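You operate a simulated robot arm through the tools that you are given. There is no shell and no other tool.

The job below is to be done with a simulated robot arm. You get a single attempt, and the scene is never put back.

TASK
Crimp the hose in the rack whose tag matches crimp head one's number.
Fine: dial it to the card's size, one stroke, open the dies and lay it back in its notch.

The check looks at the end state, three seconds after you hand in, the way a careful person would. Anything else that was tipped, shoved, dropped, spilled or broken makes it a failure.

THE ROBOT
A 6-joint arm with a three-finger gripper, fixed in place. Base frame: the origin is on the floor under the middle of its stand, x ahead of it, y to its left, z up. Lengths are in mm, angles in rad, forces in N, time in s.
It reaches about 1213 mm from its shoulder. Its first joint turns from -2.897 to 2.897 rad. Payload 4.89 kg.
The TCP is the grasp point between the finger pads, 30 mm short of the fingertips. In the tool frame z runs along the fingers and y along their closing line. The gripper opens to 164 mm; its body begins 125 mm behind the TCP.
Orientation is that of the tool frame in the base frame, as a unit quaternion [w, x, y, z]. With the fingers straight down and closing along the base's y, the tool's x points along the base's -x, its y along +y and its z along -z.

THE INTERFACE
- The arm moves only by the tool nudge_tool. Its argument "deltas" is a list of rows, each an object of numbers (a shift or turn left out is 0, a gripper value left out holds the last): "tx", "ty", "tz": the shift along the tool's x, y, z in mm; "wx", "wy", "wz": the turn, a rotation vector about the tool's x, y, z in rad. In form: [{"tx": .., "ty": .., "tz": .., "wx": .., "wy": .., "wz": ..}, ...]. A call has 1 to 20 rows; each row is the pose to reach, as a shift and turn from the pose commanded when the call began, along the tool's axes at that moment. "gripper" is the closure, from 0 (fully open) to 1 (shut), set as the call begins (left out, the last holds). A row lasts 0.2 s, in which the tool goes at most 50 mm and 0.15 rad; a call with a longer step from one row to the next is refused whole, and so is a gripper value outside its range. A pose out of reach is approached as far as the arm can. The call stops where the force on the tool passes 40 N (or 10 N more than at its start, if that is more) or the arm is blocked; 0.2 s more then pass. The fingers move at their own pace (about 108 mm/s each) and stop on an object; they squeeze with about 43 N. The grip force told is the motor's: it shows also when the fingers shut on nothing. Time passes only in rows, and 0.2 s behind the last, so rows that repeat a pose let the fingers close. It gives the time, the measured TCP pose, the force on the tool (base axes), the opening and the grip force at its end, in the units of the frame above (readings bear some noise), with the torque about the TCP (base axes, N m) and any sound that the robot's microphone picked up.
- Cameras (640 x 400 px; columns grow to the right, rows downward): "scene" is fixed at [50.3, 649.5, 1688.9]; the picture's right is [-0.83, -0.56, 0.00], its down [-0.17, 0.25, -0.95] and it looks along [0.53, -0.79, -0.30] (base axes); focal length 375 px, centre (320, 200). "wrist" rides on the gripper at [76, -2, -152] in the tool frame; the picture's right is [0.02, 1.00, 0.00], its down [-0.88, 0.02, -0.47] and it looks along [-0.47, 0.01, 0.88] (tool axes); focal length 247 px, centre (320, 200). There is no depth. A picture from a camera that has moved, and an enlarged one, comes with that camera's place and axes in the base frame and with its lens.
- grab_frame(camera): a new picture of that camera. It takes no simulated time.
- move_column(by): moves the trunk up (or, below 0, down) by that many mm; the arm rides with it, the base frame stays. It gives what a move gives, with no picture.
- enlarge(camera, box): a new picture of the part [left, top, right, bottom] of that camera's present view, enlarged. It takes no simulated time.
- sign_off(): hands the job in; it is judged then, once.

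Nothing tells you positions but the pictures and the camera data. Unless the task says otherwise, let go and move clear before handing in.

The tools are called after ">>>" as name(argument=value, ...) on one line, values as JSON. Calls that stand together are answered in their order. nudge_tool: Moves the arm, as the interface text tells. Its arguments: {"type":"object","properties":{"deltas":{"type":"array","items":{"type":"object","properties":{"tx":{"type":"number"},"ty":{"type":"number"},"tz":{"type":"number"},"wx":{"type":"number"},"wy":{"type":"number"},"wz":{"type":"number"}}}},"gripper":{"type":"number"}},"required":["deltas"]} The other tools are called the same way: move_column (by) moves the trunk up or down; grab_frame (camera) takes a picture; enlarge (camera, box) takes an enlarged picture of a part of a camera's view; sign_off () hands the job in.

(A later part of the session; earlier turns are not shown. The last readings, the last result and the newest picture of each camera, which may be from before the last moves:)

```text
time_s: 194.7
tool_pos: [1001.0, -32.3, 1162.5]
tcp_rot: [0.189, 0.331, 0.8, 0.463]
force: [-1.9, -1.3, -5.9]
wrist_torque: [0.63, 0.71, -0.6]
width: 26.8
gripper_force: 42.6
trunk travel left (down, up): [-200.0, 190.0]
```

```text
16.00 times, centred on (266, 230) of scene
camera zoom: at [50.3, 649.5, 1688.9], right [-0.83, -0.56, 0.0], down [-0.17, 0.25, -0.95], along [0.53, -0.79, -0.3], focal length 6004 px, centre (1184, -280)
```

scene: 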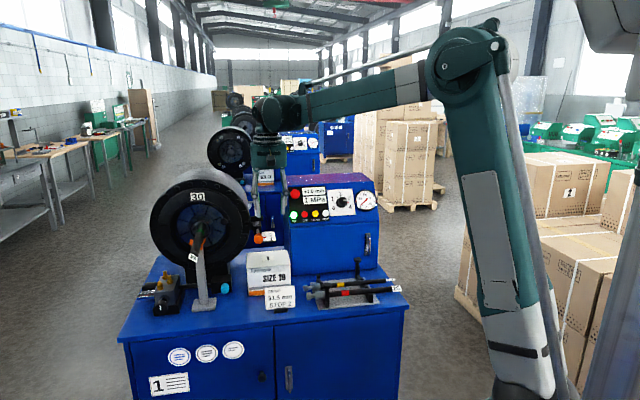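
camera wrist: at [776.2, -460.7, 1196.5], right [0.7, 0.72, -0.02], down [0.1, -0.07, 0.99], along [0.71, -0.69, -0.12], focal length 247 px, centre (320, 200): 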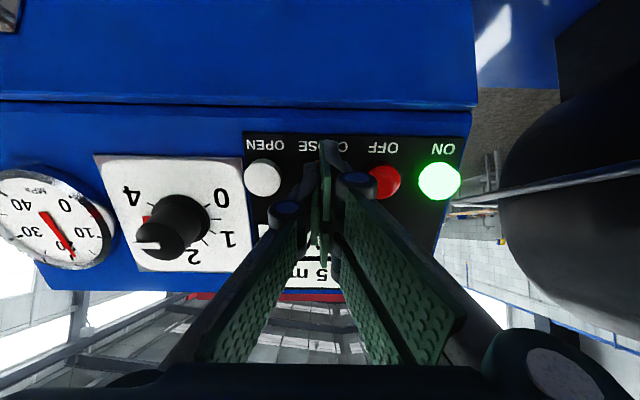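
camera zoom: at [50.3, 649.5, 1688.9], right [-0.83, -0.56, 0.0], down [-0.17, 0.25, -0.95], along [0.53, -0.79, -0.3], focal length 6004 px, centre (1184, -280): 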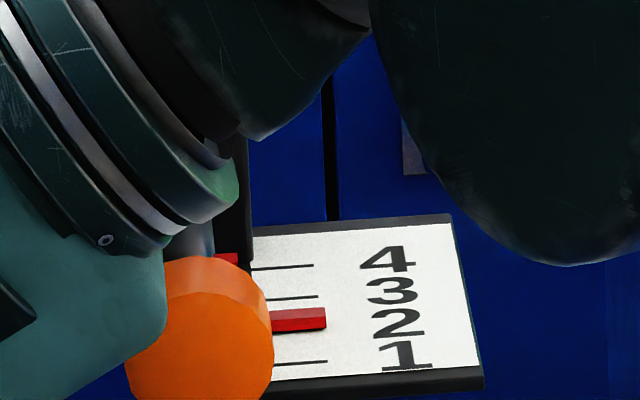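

The crimp marks show on the ferrule and the stop is still at 2. I pull back 11 mm more so the hex is clear of the dies, shift off the light side-rub, then lower onto V and ring.

>>> nudge_tool(deltas=[{"ty": -0.5, "tz": -0.9}, {"ty": -1, "tz": -1.7}, {"tx": 5, "ty": -1, "tz": -1.7}, {"tx": 11, "ty": -1, "tz": -1.7}, {"tx": 11, "ty": -1, "tz": -1.7}])

>>> nudge_tool(deltas=[{"ty": -1.7, "tz": 1}, {"ty": -3.5, "tz": 2}, {"ty": -5.2, "tz": 3}, {"ty": -6.9, "tz": 4}, {"ty": -6.9, "tz": 4}])

```text
time_s: 195.9
tool_pos: [989.9, -25.4, 1161.7]
tcp_rot: [0.19, 0.33, 0.801, 0.463]
force: [-1.2, 0.4, -6.0]
wrist_torque: [0.72, 0.83, 0.01]
width: 26.5
gripper_force: 42.8
trunk travel left (down, up): [-200.0, 190.0]
```

```text
time_s: 197.1
tool_pos: [990.2, -25.9, 1154.8]
tcp_rot: [0.19, 0.331, 0.8, 0.463]
force: [-1.4, -1.0, 7.8]
wrist_torque: [-0.77, -0.95, -0.22]
width: 26.7
gripper_force: 43.0
trunk travel left (down, up): [-200.0, 190.0]
```

The hose is on the V. Before letting go I pitch the nose down gently about the V until it rests on the ring.

>>> nudge_tool(deltas=[{"ty": 1.5, "tz": -0.9, "wy": 0.004, "wz": 0.007}, {"ty": 3.2, "tz": -1.9, "wy": 0.01, "wz": 0.0173}, {"ty": 4.9, "tz": -2.8, "wy": 0.016, "wz": 0.0277}, {"ty": 6.4, "tz": -3.7, "wy": 0.021, "wz": 0.0364}, {"ty": 6.4, "tz": -3.7, "wy": 0.021, "wz": 0.0364}])

>>> enlarge(camera="scene", box=[180, 205, 240, 280])

```text
time_s: 198.3
tool_pos: [990.6, -27.3, 1160.3]
tcp_rot: [0.173, 0.341, 0.796, 0.469]
force: [1.7, -2.8, 2.6]
wrist_torque: [-0.34, -0.42, -0.3]
width: 26.9
gripper_force: 42.5
trunk travel left (down, up): [-200.0, 190.0]
```

```text
5.33 times, centred on (210, 242) of scene
camera zoom: at [50.3, 649.5, 1688.9], right [-0.83, -0.56, 0.0], down [-0.17, 0.25, -0.95], along [0.53, -0.79, -0.3], focal length 2001 px, centre (907, -27)
```

zoom: 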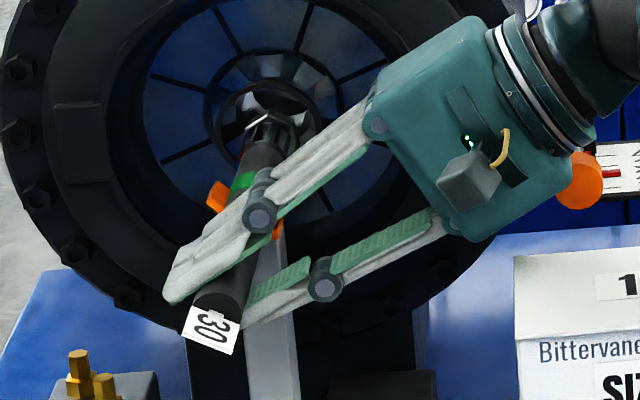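

>>> nudge_tool(deltas=[{"ty": 1.2, "tz": -0.7, "wy": 0.006, "wz": 0.01}, {"ty": 2.4, "tz": -1.4, "wy": 0.012, "wz": 0.021}, {"ty": 2.4, "tz": -1.4, "wy": 0.012, "wz": 0.021}])

>>> nudge_tool(deltas=[{"tz": 0}, {"tz": 0}, {"tz": 0}], gripper=0.6)

>>> enlarge(camera="scene", box=[180, 205, 240, 280])

```text
time_s: 199.1
tool_pos: [990.4, -24.8, 1164.1]
tcp_rot: [0.163, 0.345, 0.794, 0.473]
force: [1.2, -4.3, 6.4]
wrist_torque: [-0.81, -0.92, -0.42]
width: 26.8
gripper_force: 43.2
trunk travel left (down, up): [-200.0, 190.0]
```

```text
time_s: 199.9
tool_pos: [991.8, -25.2, 1163.4]
tcp_rot: [0.163, 0.346, 0.793, 0.474]
force: [0.6, -0.1, -0.7]
wrist_torque: [0.0, -0.02, 0.01]
width: 65.6
gripper_force: 0.1
trunk travel left (down, up): [-200.0, 190.0]
```

```text
5.33 times, centred on (210, 242) of scene
camera zoom: at [50.3, 649.5, 1688.9], right [-0.83, -0.56, 0.0], down [-0.17, 0.25, -0.95], along [0.53, -0.79, -0.3], focal length 2001 px, centre (907, -27)
```

zoom: 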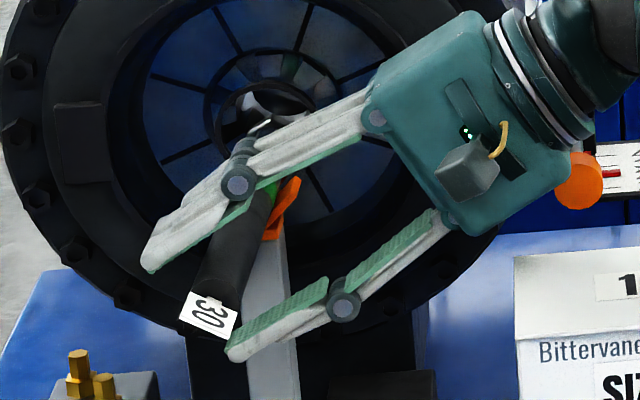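

The hose is resting safely again. I retreat along the tool axis, unroll to vertical, and rise.

>>> nudge_tool(deltas=[{"tz": -25}, {"tz": -50}, {"tz": -80}, {"tz": -110}, {"tz": -135}])

>>> nudge_tool(deltas=[{"ty": 9.8, "tz": -5.6, "wx": 0.1308, "wy": -0.0075, "wz": -0.0044}, {"ty": 19.5, "tz": -11.3, "wx": 0.2617, "wy": -0.015, "wz": -0.0087}, {"ty": 29.3, "tz": -16.9, "wx": 0.3925, "wy": -0.0225, "wz": -0.0131}, {"ty": 39, "tz": -22.5, "wx": 0.5234, "wy": -0.03, "wz": -0.0174}, {"ty": 48.8, "tz": -28.1, "wx": 0.6542, "wy": -0.0375, "wz": -0.0218}, {"ty": 58.5, "tz": -33.8, "wx": 0.785, "wy": -0.045, "wz": -0.0261}, {"ty": 68.3, "tz": -39.4, "wx": 0.9159, "wy": -0.0525, "wz": -0.0305}, {"ty": 78, "tz": -45, "wx": 1.0467, "wy": -0.06, "wz": -0.0348}, {"ty": 78, "tz": -45, "wx": 1.0467, "wy": -0.06, "wz": -0.0348}])

>>> grab_frame(camera="wrist")

>>> enlarge(camera="scene", box=[170, 190, 250, 280])

```text
time_s: 201.1
tool_pos: [912.1, -111.9, 1229.9]
tcp_rot: [0.162, 0.346, 0.794, 0.473]
force: [1.0, -0.1, -0.1]
wrist_torque: [0.01, 0.04, -0.01]
width: 65.7
gripper_force: 0.0
trunk travel left (down, up): [-200.0, 190.0]
```

```text
time_s: 203.1
tool_pos: [916.0, -114.6, 1321.4]
tcp_rot: [-0.001, 0.381, 0.925, -0.001]
force: [0.6, 0.9, 0.0]
wrist_torque: [-0.11, 0.04, 0.01]
width: 65.7
gripper_force: 0.1
trunk travel left (down, up): [-200.0, 190.0]
```

```text
taken
camera wrist: at [860.6, -62.8, 1472.9], right [0.69, 0.72, 0.0], down [0.64, -0.61, 0.47], along [0.34, -0.33, -0.88], focal length 247 px, centre (320, 200)
```

wrist: 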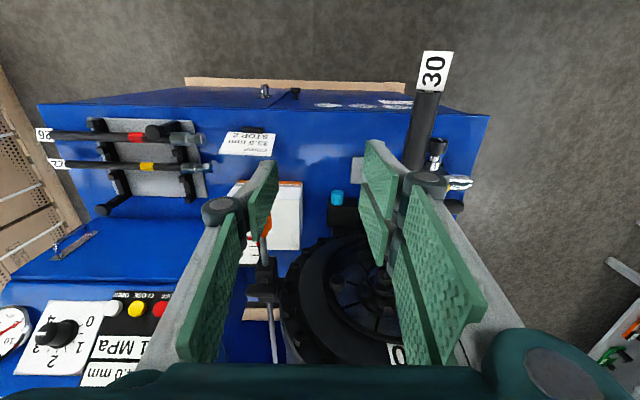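

```text
4.44 times, centred on (210, 235) of scene
camera zoom: at [50.3, 649.5, 1688.9], right [-0.83, -0.56, 0.0], down [-0.17, 0.25, -0.95], along [0.53, -0.79, -0.3], focal length 1668 px, centre (809, 44)
```

zoom: 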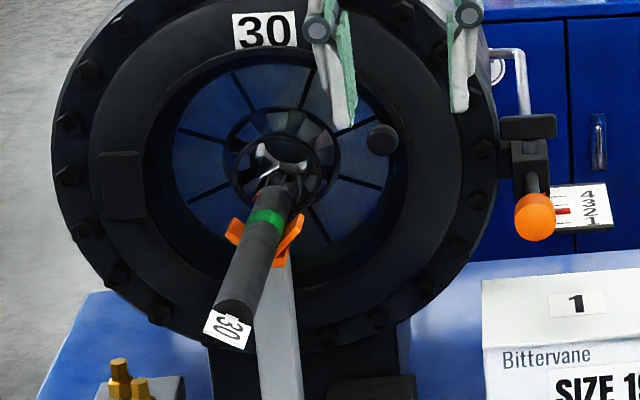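

I move over the hose at high level to line up the vertical grip behind the V.

>>> nudge_tool(deltas=[{"tx": -12, "ty": 22}, {"tx": -28, "ty": 50}, {"tx": -44, "ty": 78}, {"tx": -60, "ty": 106}, {"tx": -70, "ty": 123}, {"tx": -70, "ty": 123}])

>>> grab_frame(camera="wrist")

>>> enlarge(camera="wrist", box=[260, 30, 380, 230])

>>> enlarge(camera="wrist", box=[260, 180, 380, 320])

```text
time_s: 204.5
tool_pos: [1053.0, -78.4, 1320.7]
tcp_rot: [-0.002, 0.382, 0.924, 0.001]
force: [0.9, 0.7, 0.9]
wrist_torque: [0.02, 0.17, 0.01]
width: 65.5
gripper_force: 0.0
trunk travel left (down, up): [-200.0, 190.0]
```

```text
taken
camera wrist: at [998.3, -25.0, 1473.2], right [0.69, 0.72, 0.0], down [0.64, -0.61, 0.47], along [0.34, -0.32, -0.88], focal length 247 px, centre (320, 200)
```

wrist: 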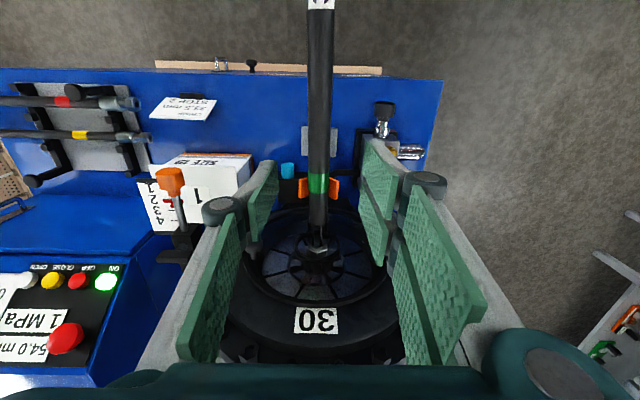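

```text
2.00 times, centred on (320, 130) of wrist
camera zoom: at [998.3, -25.0, 1473.2], right [0.69, 0.72, 0.0], down [0.64, -0.61, 0.47], along [0.34, -0.32, -0.88], focal length 494 px, centre (320, 340)
```

zoom: 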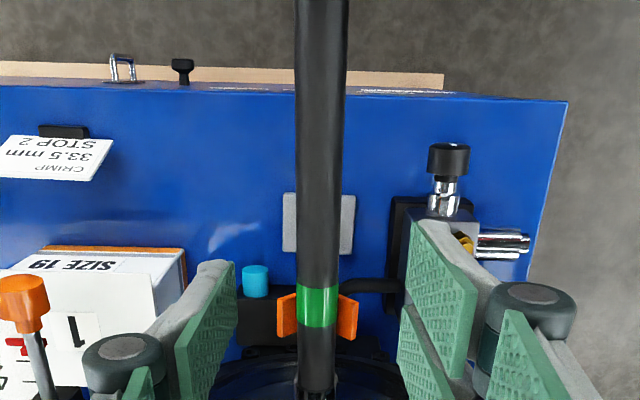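

```text
2.86 times, centred on (320, 250) of wrist
camera zoom: at [998.3, -25.0, 1473.2], right [0.69, 0.72, 0.0], down [0.64, -0.61, 0.47], along [0.34, -0.32, -0.88], focal length 706 px, centre (320, 57)
```

zoom: 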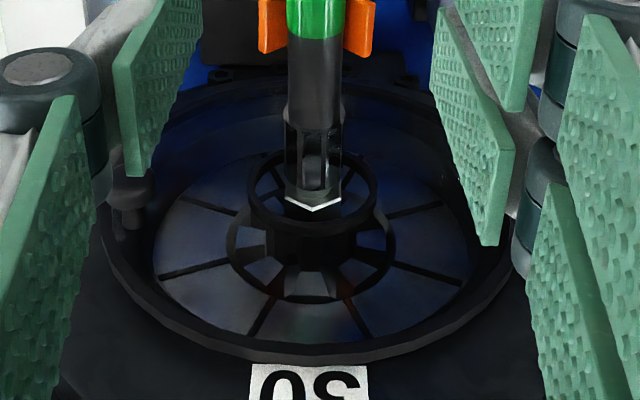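

The hose lies parallel to the tool, 1 mm off, nose-down about 0.06 rad. I match that pitch and descend to grip it 200 mm behind its tip, just short of the V.

>>> nudge_tool(deltas=[{"tx": -3, "ty": -1, "tz": 25, "wy": 0.02}, {"tx": -7.8, "ty": -1, "tz": 60, "wy": 0.04}, {"tx": -7.8, "ty": -1, "tz": 95, "wy": 0.06}, {"tx": -7.8, "ty": -1, "tz": 130, "wy": 0.06}, {"tx": -7.8, "ty": -1, "tz": 150, "wy": 0.06}, {"tx": -7.8, "ty": -1, "tz": 163.7, "wy": 0.06}])

>>> grab_frame(camera="wrist")

>>> enlarge(camera="scene", box=[170, 190, 250, 280])

```text
time_s: 205.9
tool_pos: [1057.2, -82.0, 1156.3]
tcp_rot: [-0.029, 0.381, 0.924, 0.012]
force: [0.3, -0.1, 0.7]
wrist_torque: [0.03, -0.05, 0.02]
width: 65.9
gripper_force: 0.0
trunk travel left (down, up): [-200.0, 190.0]
```

```text
taken
camera wrist: at [1008.5, -37.0, 1313.8], right [0.69, 0.72, 0.0], down [0.66, -0.63, 0.42], along [0.3, -0.29, -0.91], focal length 247 px, centre (320, 200)
```

wrist: 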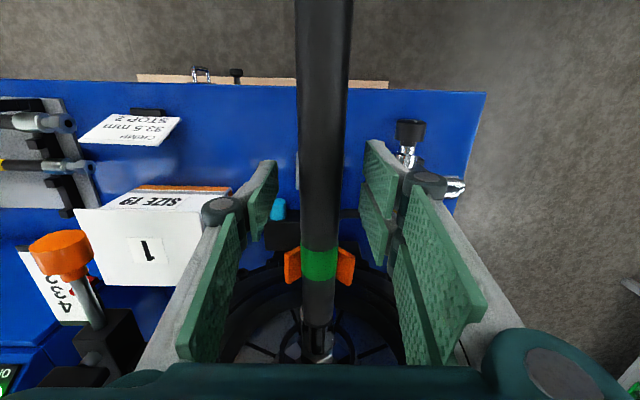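

```text
4.44 times, centred on (210, 235) of scene
camera zoom: at [50.3, 649.5, 1688.9], right [-0.83, -0.56, 0.0], down [-0.17, 0.25, -0.95], along [0.53, -0.79, -0.3], focal length 1668 px, centre (809, 44)
```

zoom: 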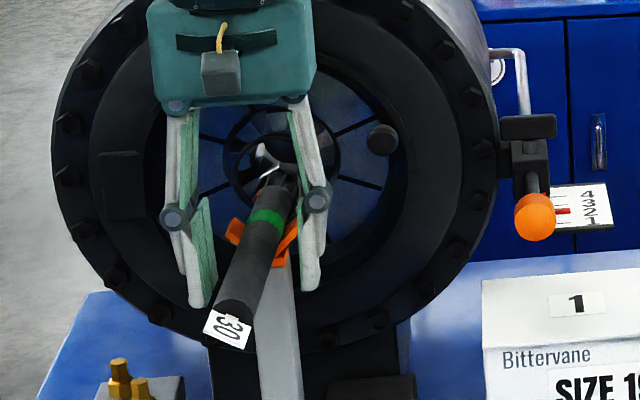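

>>> nudge_tool(deltas=[{"tz": 0}, {"tz": 0}, {"tz": 0}, {"tz": 0}], gripper=1.0)

>>> nudge_tool(deltas=[{"tz": -1.5}, {"tz": -3}, {"tz": -5}, {"tz": -7}, {"tz": -7}])

>>> enlarge(camera="scene", box=[170, 190, 250, 280])

```text
time_s: 206.9
tool_pos: [1058.0, -82.0, 1157.2]
tcp_rot: [-0.029, 0.381, 0.924, 0.013]
force: [4.4, 1.8, -0.3]
wrist_torque: [0.1, 0.07, 0.38]
width: 26.4
gripper_force: 43.1
trunk travel left (down, up): [-200.0, 190.0]
```

```text
time_s: 208.1
tool_pos: [1056.4, -84.9, 1163.4]
tcp_rot: [-0.029, 0.381, 0.924, 0.012]
force: [0.0, -0.2, -5.7]
wrist_torque: [0.43, 0.41, 0.02]
width: 26.2
gripper_force: 43.1
trunk travel left (down, up): [-200.0, 190.0]
```

```text
4.44 times, centred on (210, 235) of scene
camera zoom: at [50.3, 649.5, 1688.9], right [-0.83, -0.56, 0.0], down [-0.17, 0.25, -0.95], along [0.53, -0.79, -0.3], focal length 1668 px, centre (809, 44)
```

zoom: 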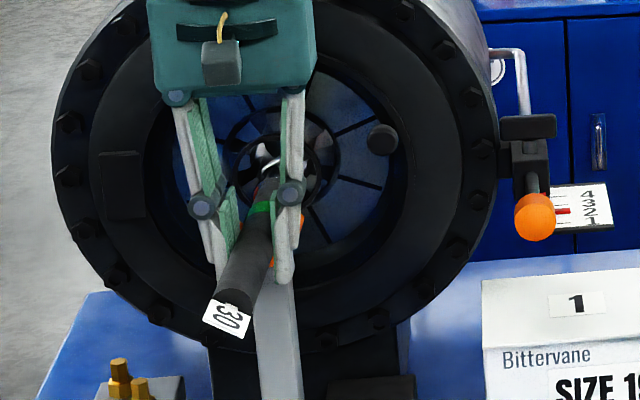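

Lifted cleanly with the whole weight in the grip. I level the hose, then draw it out of the ring.

>>> nudge_tool(deltas=[{"wy": -0.015}, {"wy": -0.03}, {"wy": -0.045}, {"wy": -0.06}, {"wy": -0.06}])

>>> nudge_tool(deltas=[{"tx": 6}, {"tx": 14}, {"tx": 22}, {"tx": 30}, {"tx": 38}, {"tx": 46}, {"tx": 46}])

>>> enlarge(camera="scene", box=[170, 190, 250, 280])

>>> enlarge(camera="wrist", box=[230, 180, 410, 370])

```text
time_s: 209.3
tool_pos: [1056.6, -83.7, 1164.8]
tcp_rot: [-0.001, 0.381, 0.924, 0.001]
force: [-0.6, 0.4, -5.8]
wrist_torque: [0.41, 0.42, 0.02]
width: 26.4
gripper_force: 43.3
trunk travel left (down, up): [-200.0, 190.0]
```

```text
time_s: 210.9
tool_pos: [1023.0, -52.6, 1164.9]
tcp_rot: [-0.002, 0.381, 0.925, 0.0]
force: [-0.2, 0.7, -6.2]
wrist_torque: [0.41, 0.39, 0.0]
width: 25.9
gripper_force: 42.9
trunk travel left (down, up): [-200.0, 190.0]
```

```text
4.44 times, centred on (210, 235) of scene
camera zoom: at [50.3, 649.5, 1688.9], right [-0.83, -0.56, 0.0], down [-0.17, 0.25, -0.95], along [0.53, -0.79, -0.3], focal length 1668 px, centre (809, 44)
```

zoom: 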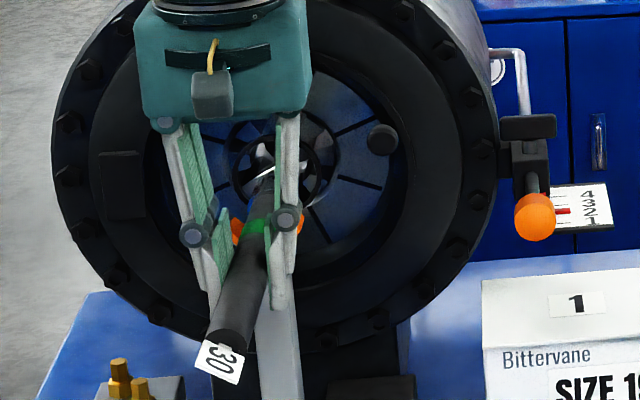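

```text
2.11 times, centred on (320, 275) of wrist
camera zoom: at [968.4, -0.1, 1316.9], right [0.69, 0.72, 0.0], down [0.64, -0.61, 0.47], along [0.34, -0.32, -0.88], focal length 520 px, centre (320, 42)
```

zoom: 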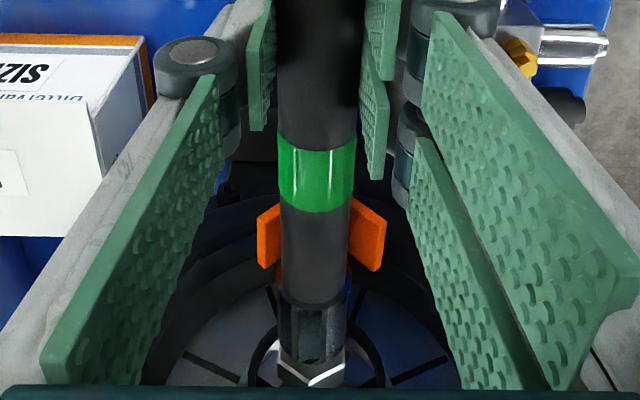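

The nose is out of the ring. I raise 30 mm over the V, then pull back clear of the machine and up to travel height.

>>> nudge_tool(deltas=[{"tx": 1, "tz": -6}, {"tx": 2, "tz": -14}, {"tx": 3, "tz": -22}, {"tx": 4, "tz": -30}, {"tx": 15, "tz": -32}, {"tx": 35, "tz": -34}, {"tx": 60, "tz": -38}, {"tx": 85, "tz": -44}, {"tx": 110, "tz": -52}, {"tx": 130, "tz": -62}, {"tx": 142, "tz": -74}, {"tx": 145, "tz": -84}, {"tx": 145, "tz": -86}])

>>> grab_frame(camera="wrist")

>>> grab_frame(camera="scene")

>>> enlarge(camera="scene", box=[250, 220, 282, 240])

```text
time_s: 213.7
tool_pos: [922.2, 49.9, 1249.7]
tcp_rot: [-0.002, 0.381, 0.925, 0.0]
force: [0.1, 0.3, -5.6]
wrist_torque: [0.42, 0.41, -0.03]
width: 26.1
gripper_force: 43.1
trunk travel left (down, up): [-200.0, 190.0]
```

```text
taken
camera wrist: at [866.9, 102.4, 1402.5], right [0.69, 0.72, 0.0], down [0.64, -0.61, 0.47], along [0.34, -0.32, -0.88], focal length 247 px, centre (320, 200)
```

wrist: 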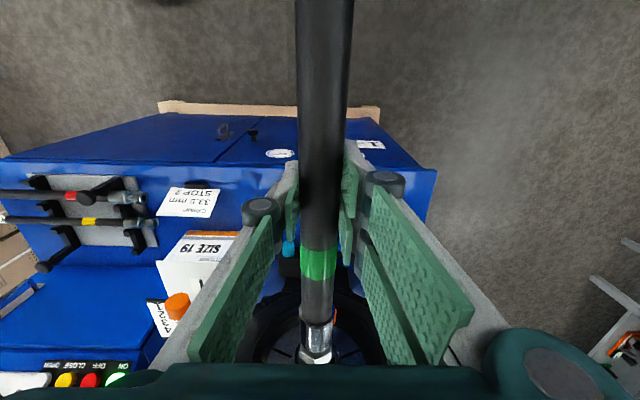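

```text
taken
```

scene: 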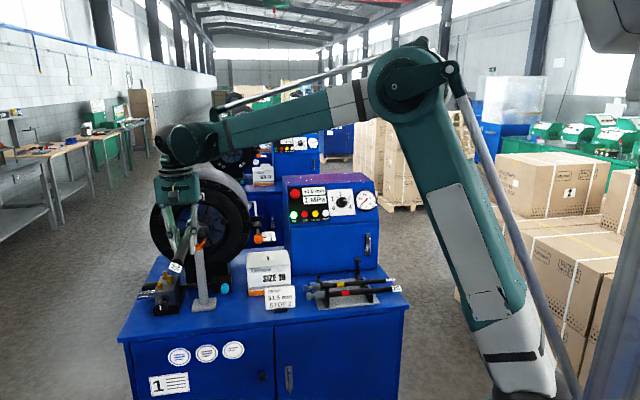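

```text
16.00 times, centred on (266, 230) of scene
camera zoom: at [50.3, 649.5, 1688.9], right [-0.83, -0.56, 0.0], down [-0.17, 0.25, -0.95], along [0.53, -0.79, -0.3], focal length 6004 px, centre (1184, -280)
```

zoom: 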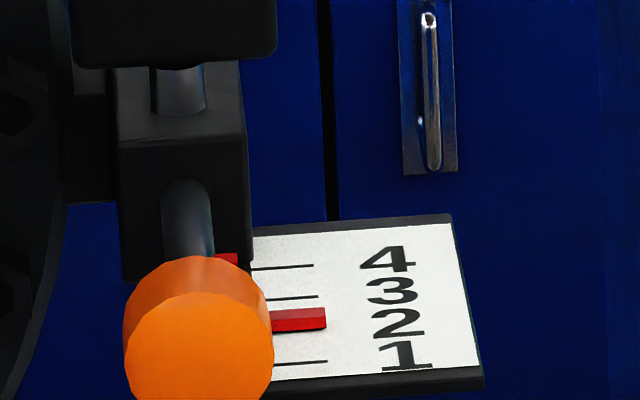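

Hose is held level and the stop still reads 2. I retrace the traverse back along the bench, yawing the hose to the rack's direction.

>>> nudge_tool(deltas=[{"ty": -10, "wz": -0.02}, {"ty": -35, "wz": -0.08}, {"ty": -65, "wz": -0.16}, {"ty": -97, "wz": -0.25}, {"ty": -129, "wz": -0.34}, {"ty": -161, "wz": -0.43}, {"ty": -193, "wz": -0.52}, {"ty": -225, "wz": -0.61}, {"ty": -257, "wz": -0.7}, {"ty": -289, "wz": -0.79}, {"ty": -321, "wz": -0.88}, {"ty": -353, "wz": -0.97}, {"ty": -385, "wz": -1.06}, {"ty": -417, "wz": -1.15}, {"ty": -449, "wz": -1.24}, {"ty": -481, "wz": -1.33}, {"ty": -513, "wz": -1.41}, {"ty": -543, "wz": -1.49}, {"ty": -566, "wz": -1.545}, {"ty": -578, "wz": -1.571}])

>>> grab_frame(camera="wrist")

>>> grab_frame(camera="scene")

```text
time_s: 217.9
tool_pos: [515.7, -361.7, 1249.8]
tcp_rot: [-0.001, -0.384, 0.923, 0.002]
force: [0.4, 0.1, -6.2]
wrist_torque: [-0.47, 0.4, 0.01]
width: 26.2
gripper_force: 42.8
trunk travel left (down, up): [-200.0, 190.0]
```

```text
taken
camera wrist: at [463.0, -416.9, 1401.9], right [-0.73, 0.69, 0.0], down [0.61, 0.64, 0.47], along [0.32, 0.34, -0.88], focal length 247 px, centre (320, 200)
```

wrist: 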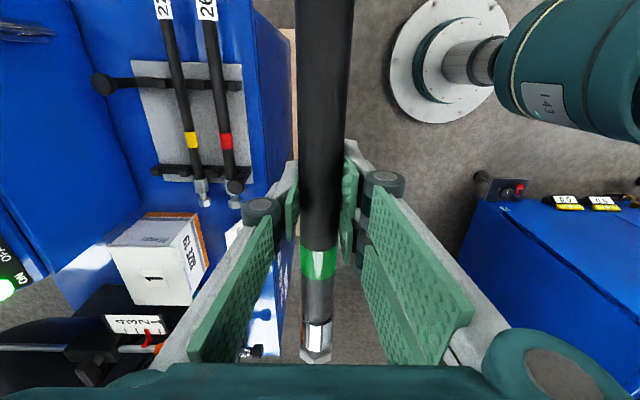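

```text
taken
```

scene: 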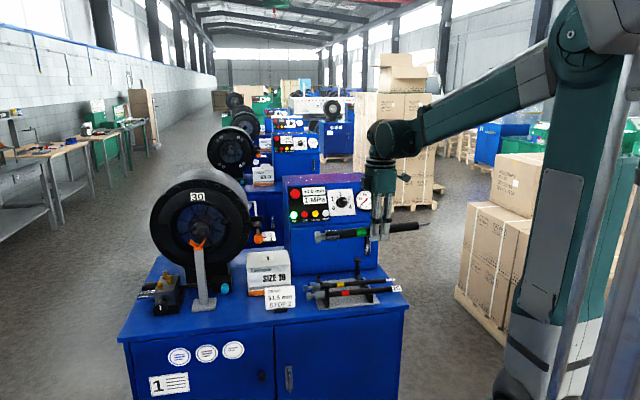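

Back at the rack side, hose still level and pointing the right way. I move in over the rack at height, offset toward the front to clear the post.

>>> nudge_tool(deltas=[{"ty": -15}, {"ty": -40}, {"ty": -68}, {"ty": -96}, {"ty": -124}, {"ty": -152}, {"ty": -180}, {"ty": -208}, {"ty": -236}, {"ty": -262}, {"ty": -284}, {"ty": -298}, {"ty": -298}])

>>> grab_frame(camera="wrist")

>>> enlarge(camera="scene", box=[290, 190, 430, 310])

```text
time_s: 220.7
tool_pos: [727.8, -570.6, 1248.0]
tcp_rot: [0.0, -0.384, 0.923, 0.001]
force: [1.0, -0.4, -6.8]
wrist_torque: [-0.37, 0.5, -0.02]
width: 26.2
gripper_force: 42.4
trunk travel left (down, up): [-200.0, 190.0]
```

```text
taken
camera wrist: at [675.1, -626.6, 1400.8], right [-0.72, 0.69, 0.0], down [0.61, 0.64, 0.47], along [0.32, 0.34, -0.88], focal length 247 px, centre (320, 200)
```

wrist: 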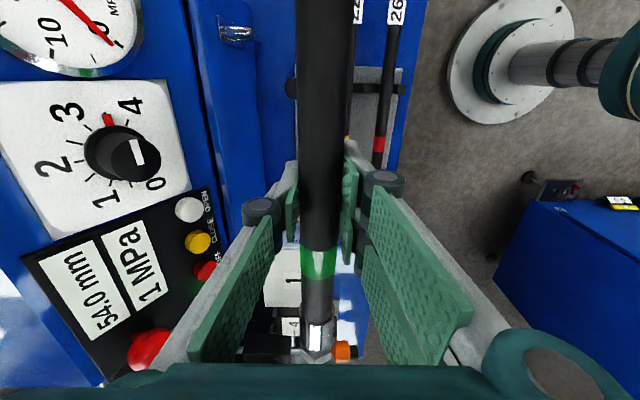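

```text
3.33 times, centred on (360, 250) of scene
camera zoom: at [50.3, 649.5, 1688.9], right [-0.83, -0.56, 0.0], down [-0.17, 0.25, -0.95], along [0.53, -0.79, -0.3], focal length 1251 px, centre (187, 33)
```

zoom: 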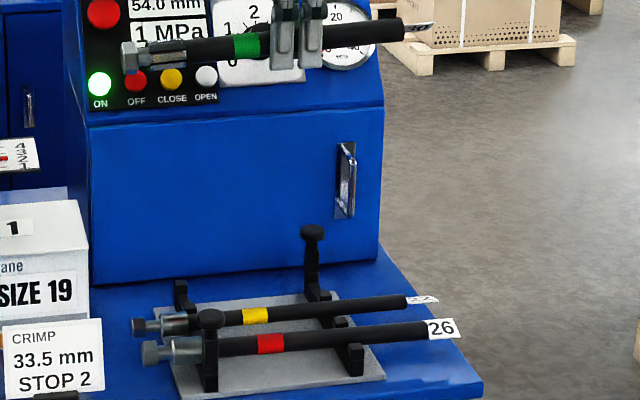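

Height and slope match the pick-up picture. I descend along the same line to about 30 mm above the notch level and check alignment.

>>> nudge_tool(deltas=[{"tx": 0.5, "tz": 20, "wz": 0.001}, {"tx": 1, "tz": 50, "wz": 0.002}, {"tx": 1.8, "tz": 85, "wz": 0.004}, {"tx": 1.8, "tz": 120, "wz": 0.004}, {"tx": 1.8, "tz": 155, "wz": 0.004}, {"tx": 1.8, "tz": 190, "wz": 0.004}, {"tx": 1.8, "tz": 225, "wz": 0.004}, {"tx": 1.8, "tz": 252, "wz": 0.004}, {"tx": 1.8, "tz": 270, "wz": 0.004}, {"tx": 1.8, "tz": 270, "wz": 0.004}])

>>> grab_frame(camera="wrist")

>>> enlarge(camera="scene", box=[290, 220, 410, 310])

```text
time_s: 222.9
tool_pos: [723.6, -571.3, 980.4]
tcp_rot: [-0.001, -0.383, 0.924, 0.002]
force: [0.5, 0.3, -5.9]
wrist_torque: [-0.39, 0.45, -0.01]
width: 26.1
gripper_force: 42.7
trunk travel left (down, up): [-200.0, 190.0]
```

```text
taken
camera wrist: at [671.9, -626.8, 1132.3], right [-0.72, 0.69, 0.0], down [0.61, 0.64, 0.47], along [0.33, 0.34, -0.88], focal length 247 px, centre (320, 200)
```

wrist: 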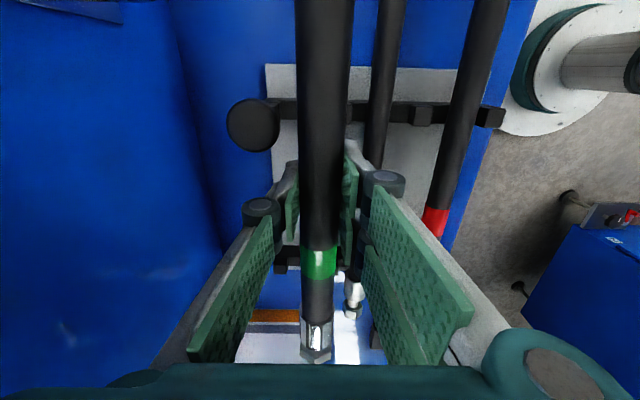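

```text
4.44 times, centred on (350, 265) of scene
camera zoom: at [50.3, 649.5, 1688.9], right [-0.83, -0.56, 0.0], down [-0.17, 0.25, -0.95], along [0.53, -0.79, -0.3], focal length 1668 px, centre (187, -89)
```

zoom: 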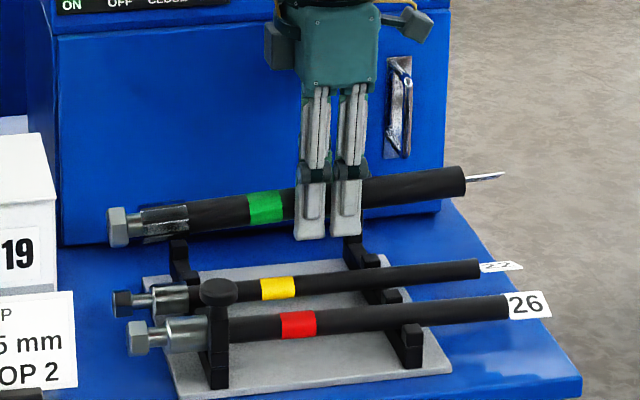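

The hose hangs about 0.05 rad nose-down compared with how it lay in the rack. I pitch the tool nose-up by that amount and recheck.

>>> nudge_tool(deltas=[{"wy": -0.017}, {"wy": -0.034}, {"wy": -0.05}, {"wy": -0.05}])

>>> enlarge(camera="scene", box=[290, 220, 410, 310])

>>> grab_frame(camera="wrist")

```text
time_s: 223.9
tool_pos: [724.2, -570.8, 979.8]
tcp_rot: [0.023, -0.383, 0.924, 0.012]
force: [0.1, 0.1, -5.4]
wrist_torque: [-0.41, 0.45, 0.0]
width: 26.3
gripper_force: 43.0
trunk travel left (down, up): [-200.0, 190.0]
```

```text
4.44 times, centred on (350, 265) of scene
camera zoom: at [50.3, 649.5, 1688.9], right [-0.83, -0.56, 0.0], down [-0.17, 0.25, -0.95], along [0.53, -0.79, -0.3], focal length 1668 px, centre (187, -89)
```

zoom: 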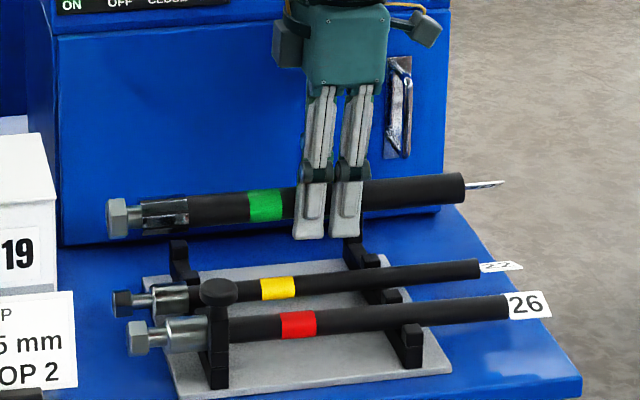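

```text
taken
camera wrist: at [666.7, -632.1, 1127.7], right [-0.72, 0.69, 0.0], down [0.59, 0.62, 0.52], along [0.36, 0.37, -0.86], focal length 247 px, centre (320, 200)
```

wrist: 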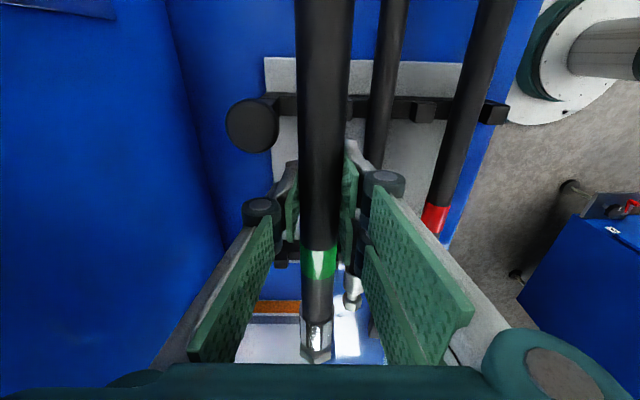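

Now it lies parallel to its old attitude. I lower to just above tooth height, then shift back toward the notch line under the post cap.

>>> nudge_tool(deltas=[{"tx": 0.5, "tz": 10}, {"tx": 1, "tz": 20}, {"tx": 1.4, "tz": 28}, {"tx": 1.6, "tz": 32}, {"tx": 1.6, "tz": 32}])

>>> nudge_tool(deltas=[{"ty": -4}, {"ty": -8}, {"ty": -12}, {"ty": -15}, {"ty": -15}])

>>> enlarge(camera="wrist", box=[240, 60, 400, 260])

>>> enlarge(camera="scene", box=[290, 220, 410, 310])

>>> grab_frame(camera="wrist")

```text
time_s: 225.1
tool_pos: [724.5, -570.4, 947.9]
tcp_rot: [0.023, -0.384, 0.923, 0.012]
force: [0.3, 0.1, -6.4]
wrist_torque: [-0.42, 0.42, -0.03]
width: 26.1
gripper_force: 43.5
trunk travel left (down, up): [-200.0, 190.0]
```

```text
time_s: 226.3
tool_pos: [735.6, -581.1, 947.3]
tcp_rot: [0.022, -0.383, 0.923, 0.012]
force: [-1.1, -0.1, -5.9]
wrist_torque: [-0.43, 0.45, -0.03]
width: 26.3
gripper_force: 43.3
trunk travel left (down, up): [-200.0, 190.0]
```

```text
2.00 times, centred on (320, 160) of wrist
camera zoom: at [677.1, -642.7, 1095.9], right [-0.72, 0.69, 0.0], down [0.59, 0.62, 0.52], along [0.36, 0.37, -0.86], focal length 494 px, centre (320, 280)
```

zoom: 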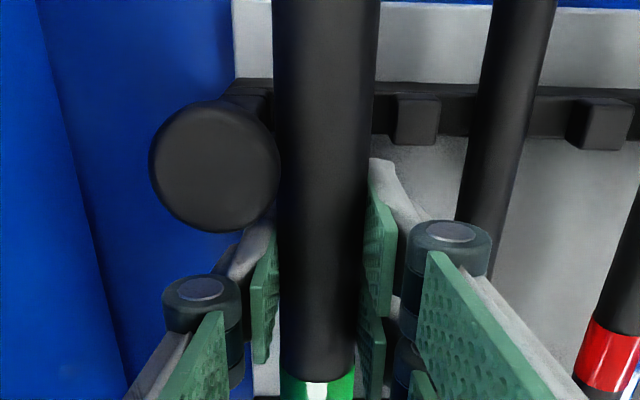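

```text
4.44 times, centred on (350, 265) of scene
camera zoom: at [50.3, 649.5, 1688.9], right [-0.83, -0.56, 0.0], down [-0.17, 0.25, -0.95], along [0.53, -0.79, -0.3], focal length 1668 px, centre (187, -89)
```

zoom: 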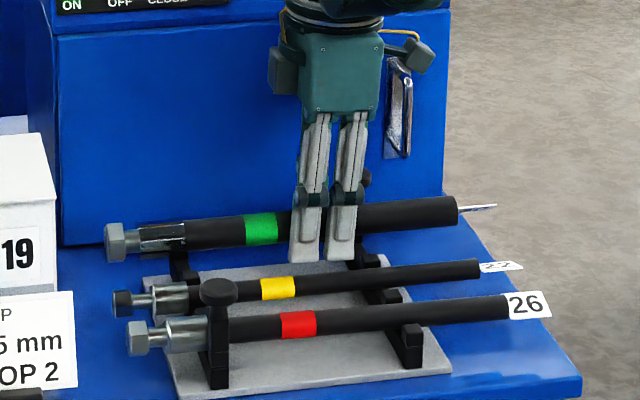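

```text
taken
camera wrist: at [677.1, -642.7, 1095.9], right [-0.72, 0.69, 0.0], down [0.59, 0.62, 0.52], along [0.36, 0.37, -0.86], focal length 247 px, centre (320, 200)
```

wrist: 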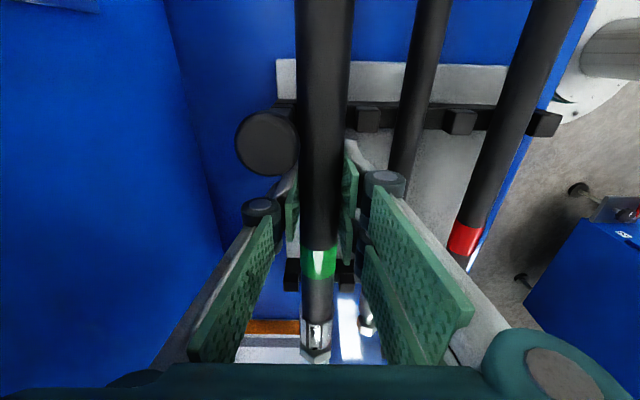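

Compared with the pick-up picture I'm about 1.5 mm short of the notch line. I correct that and lower into the notches slowly.

>>> nudge_tool(deltas=[{"ty": -1.5}, {"tx": 0.2, "ty": -1.5, "tz": 4}, {"tx": 0.4, "ty": -1.5, "tz": 8}, {"tx": 0.6, "ty": -1.5, "tz": 12}, {"tx": 0.6, "ty": -1.5, "tz": 12}])

>>> enlarge(camera="scene", box=[290, 220, 410, 310])

```text
time_s: 227.5
tool_pos: [734.1, -583.8, 935.0]
tcp_rot: [0.023, -0.382, 0.924, 0.012]
force: [-0.6, -0.2, -5.2]
wrist_torque: [-0.43, 0.47, -0.02]
width: 26.0
gripper_force: 43.4
trunk travel left (down, up): [-200.0, 190.0]
```

```text
4.44 times, centred on (350, 265) of scene
camera zoom: at [50.3, 649.5, 1688.9], right [-0.83, -0.56, 0.0], down [-0.17, 0.25, -0.95], along [0.53, -0.79, -0.3], focal length 1668 px, centre (187, -89)
```

zoom: 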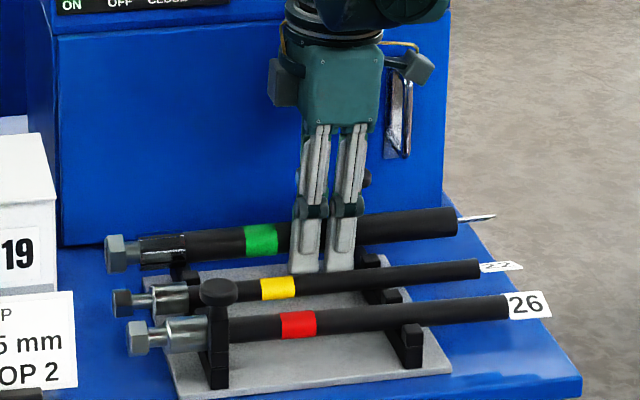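

>>> nudge_tool(deltas=[{"tz": 1.5}, {"tx": 0.1, "tz": 3}, {"tx": 0.2, "tz": 4.5}, {"tx": 0.2, "tz": 4.5}])

>>> nudge_tool(deltas=[{"tz": 1}, {"tx": 0.1, "tz": 2}, {"tx": 0.1, "tz": 2}])

```text
time_s: 228.5
tool_pos: [736.5, -582.6, 931.2]
tcp_rot: [0.022, -0.382, 0.924, 0.012]
force: [-0.5, 0.0, -6.7]
wrist_torque: [-0.42, 0.44, 0.0]
width: 25.9
gripper_force: 42.9
trunk travel left (down, up): [-200.0, 190.0]
```

```text
time_s: 229.3
tool_pos: [736.5, -584.5, 929.3]
tcp_rot: [0.023, -0.382, 0.924, 0.011]
force: [-3.2, -3.6, 10.3]
wrist_torque: [1.1, -1.18, -0.06]
width: 26.2
gripper_force: 42.8
trunk travel left (down, up): [-200.0, 190.0]
```

>>> enlarge(camera="scene", box=[296, 250, 356, 300])

>>> enlarge(camera="scene", box=[340, 245, 400, 295])

>>> enlarge(camera="wrist", box=[250, 200, 400, 370])

```text
8.00 times, centred on (326, 275) of scene
camera zoom: at [50.3, 649.5, 1688.9], right [-0.83, -0.56, 0.0], down [-0.17, 0.25, -0.95], along [0.53, -0.79, -0.3], focal length 3002 px, centre (272, -400)
```

zoom: 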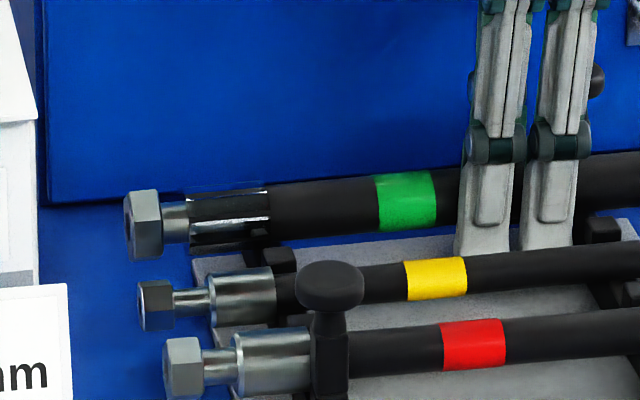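

```text
8.00 times, centred on (370, 270) of scene
camera zoom: at [50.3, 649.5, 1688.9], right [-0.83, -0.56, 0.0], down [-0.17, 0.25, -0.95], along [0.53, -0.79, -0.3], focal length 3002 px, centre (-80, -360)
```

zoom: 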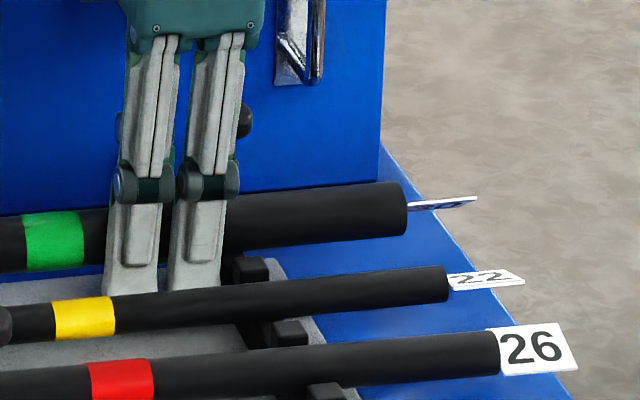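

```text
2.35 times, centred on (325, 285) of wrist
camera zoom: at [677.6, -643.8, 1078.3], right [-0.72, 0.69, 0.0], down [0.59, 0.62, 0.52], along [0.36, 0.37, -0.86], focal length 581 px, centre (308, 0)
```

zoom: 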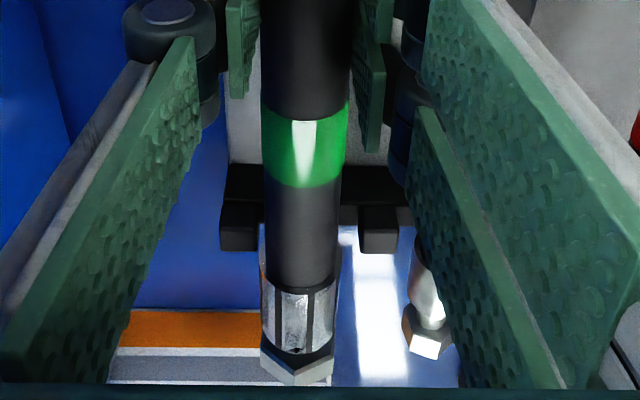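

The nose end is seated in its notch, but the tail is still about 6 mm high. I rotate the hose about the nose notch to set the tail down.

>>> nudge_tool(deltas=[{"tz": 0.6, "wy": -0.006}, {"tz": 1.3, "wy": -0.012}, {"tz": 2, "wy": -0.018}, {"tz": 2, "wy": -0.018}])

>>> enlarge(camera="scene", box=[296, 245, 396, 315])

```text
time_s: 230.3
tool_pos: [736.9, -582.5, 926.9]
tcp_rot: [0.031, -0.383, 0.923, 0.013]
force: [-7.1, -7.8, 7.2]
wrist_torque: [0.59, -0.59, -0.17]
width: 26.1
gripper_force: 43.5
trunk travel left (down, up): [-200.0, 190.0]
```

```text
5.71 times, centred on (346, 280) of scene
camera zoom: at [50.3, 649.5, 1688.9], right [-0.83, -0.56, 0.0], down [-0.17, 0.25, -0.95], along [0.53, -0.79, -0.3], focal length 2144 px, centre (171, -257)
```

zoom: 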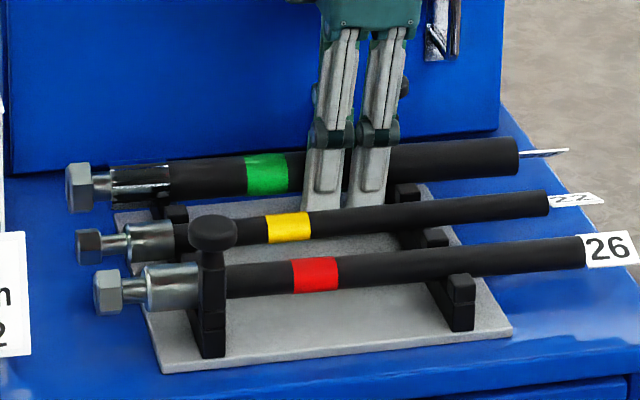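

The tail is down at its original height. I open the fingers to 50 mm, which keeps them clear of the yellow hose, and let the hose settle.

>>> nudge_tool(deltas=[{"tz": 0}, {"tz": 0}, {"tz": 0}, {"tz": 0}], gripper=0.695)

>>> enlarge(camera="scene", box=[296, 245, 396, 315])

>>> grab_frame(camera="wrist")

```text
time_s: 231.3
tool_pos: [735.5, -582.1, 927.2]
tcp_rot: [0.032, -0.382, 0.923, 0.014]
force: [0.0, -0.2, 0.0]
wrist_torque: [-0.03, -0.03, -0.01]
width: 50.0
gripper_force: 0.0
trunk travel left (down, up): [-200.0, 190.0]
```

```text
5.71 times, centred on (346, 280) of scene
camera zoom: at [50.3, 649.5, 1688.9], right [-0.83, -0.56, 0.0], down [-0.17, 0.25, -0.95], along [0.53, -0.79, -0.3], focal length 2144 px, centre (171, -257)
```

zoom: 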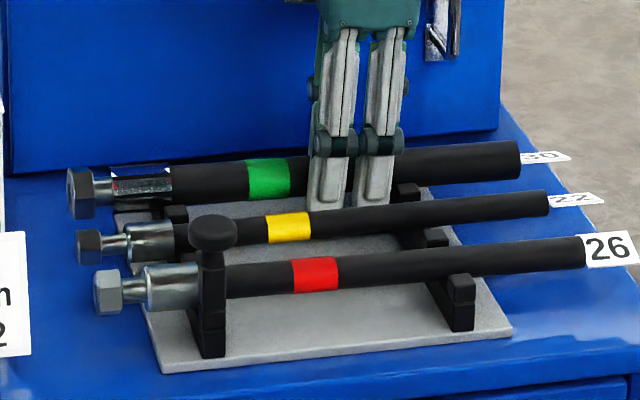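

```text
taken
camera wrist: at [676.3, -645.1, 1073.9], right [-0.72, 0.69, 0.0], down [0.59, 0.61, 0.53], along [0.37, 0.38, -0.85], focal length 247 px, centre (320, 200)
```

wrist: 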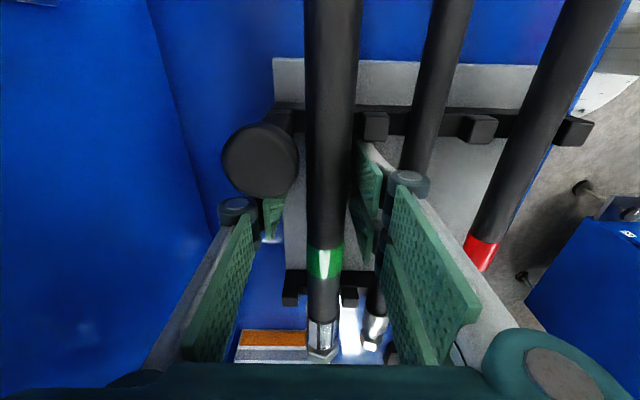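

The hose settled with its tag face up as before. I lift the gripper straight off and check how it lies in both notches.

>>> nudge_tool(deltas=[{"tz": -8}, {"tz": -20}, {"tz": -40}, {"tz": -65}, {"tz": -95}, {"tz": -130}, {"tz": -170}, {"tz": -210}])

>>> grab_frame(camera="wrist")

>>> enlarge(camera="wrist", box=[240, 0, 420, 220])

>>> enlarge(camera="scene", box=[296, 245, 396, 315])

```text
time_s: 233.1
tool_pos: [726.2, -592.0, 1139.5]
tcp_rot: [0.031, -0.382, 0.923, 0.015]
force: [0.6, 0.8, -0.5]
wrist_torque: [0.03, 0.08, -0.02]
width: 50.0
gripper_force: 0.1
trunk travel left (down, up): [-200.0, 190.0]
```

```text
taken
camera wrist: at [666.5, -655.0, 1285.8], right [-0.72, 0.69, 0.0], down [0.59, 0.61, 0.53], along [0.37, 0.38, -0.85], focal length 247 px, centre (320, 200)
```

wrist: 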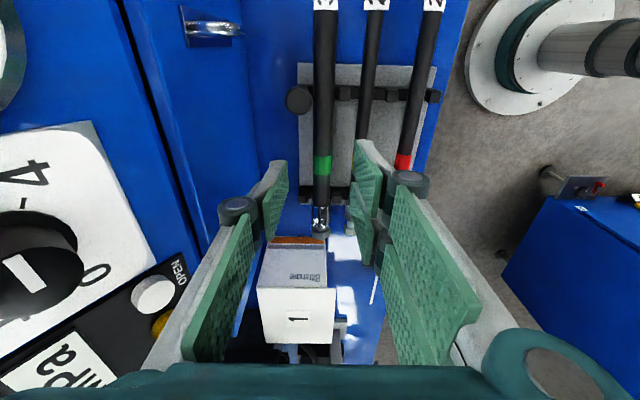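

```text
1.82 times, centred on (330, 110) of wrist
camera zoom: at [666.5, -655.0, 1285.8], right [-0.72, 0.69, 0.0], down [0.59, 0.61, 0.53], along [0.37, 0.38, -0.85], focal length 449 px, centre (302, 364)
```

zoom: 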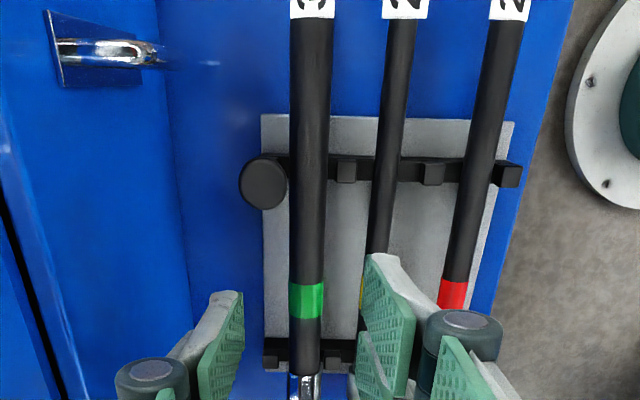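

```text
5.71 times, centred on (346, 280) of scene
camera zoom: at [50.3, 649.5, 1688.9], right [-0.83, -0.56, 0.0], down [-0.17, 0.25, -0.95], along [0.53, -0.79, -0.3], focal length 2144 px, centre (171, -257)
```

zoom: 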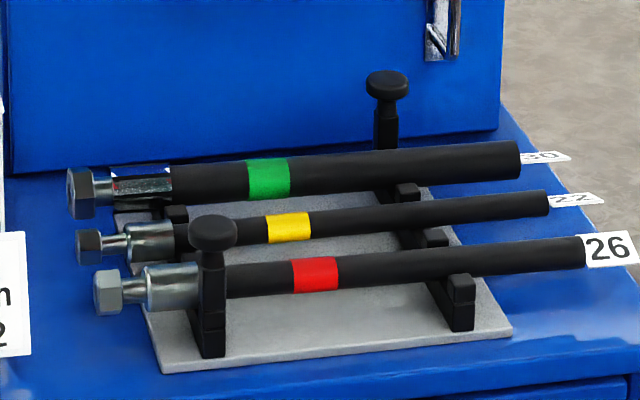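

The hose lies in the rack again. I'll compare with the very same zoom I took at the start, and view it from above.

>>> enlarge(camera="scene", box=[296, 250, 408, 320])

>>> enlarge(camera="scene", box=[300, 255, 412, 325])

```text
5.71 times, centred on (352, 285) of scene
camera zoom: at [50.3, 649.5, 1688.9], right [-0.83, -0.56, 0.0], down [-0.17, 0.25, -0.95], along [0.53, -0.79, -0.3], focal length 2144 px, centre (137, -286)
```

zoom: 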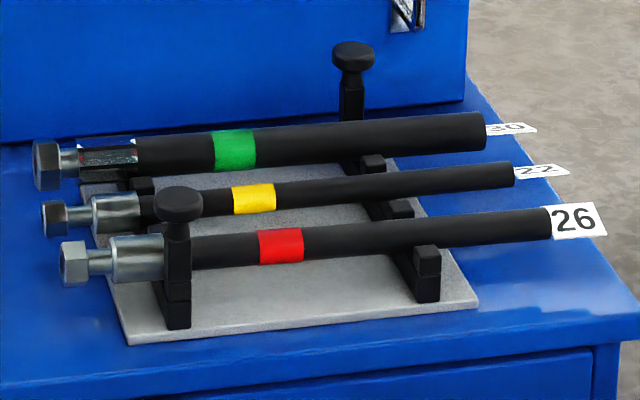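

```text
5.71 times, centred on (356, 290) of scene
camera zoom: at [50.3, 649.5, 1688.9], right [-0.83, -0.56, 0.0], down [-0.17, 0.25, -0.95], along [0.53, -0.79, -0.3], focal length 2144 px, centre (114, -314)
```

zoom: 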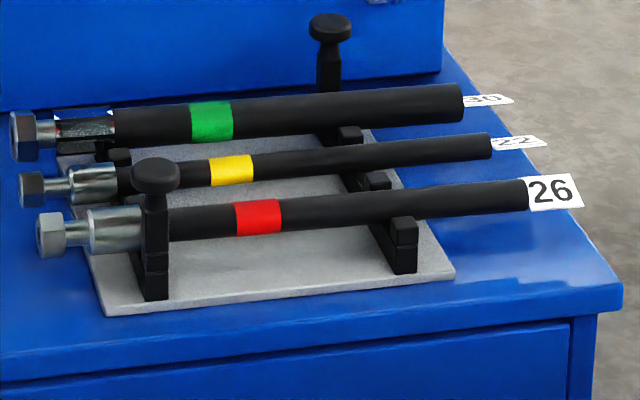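

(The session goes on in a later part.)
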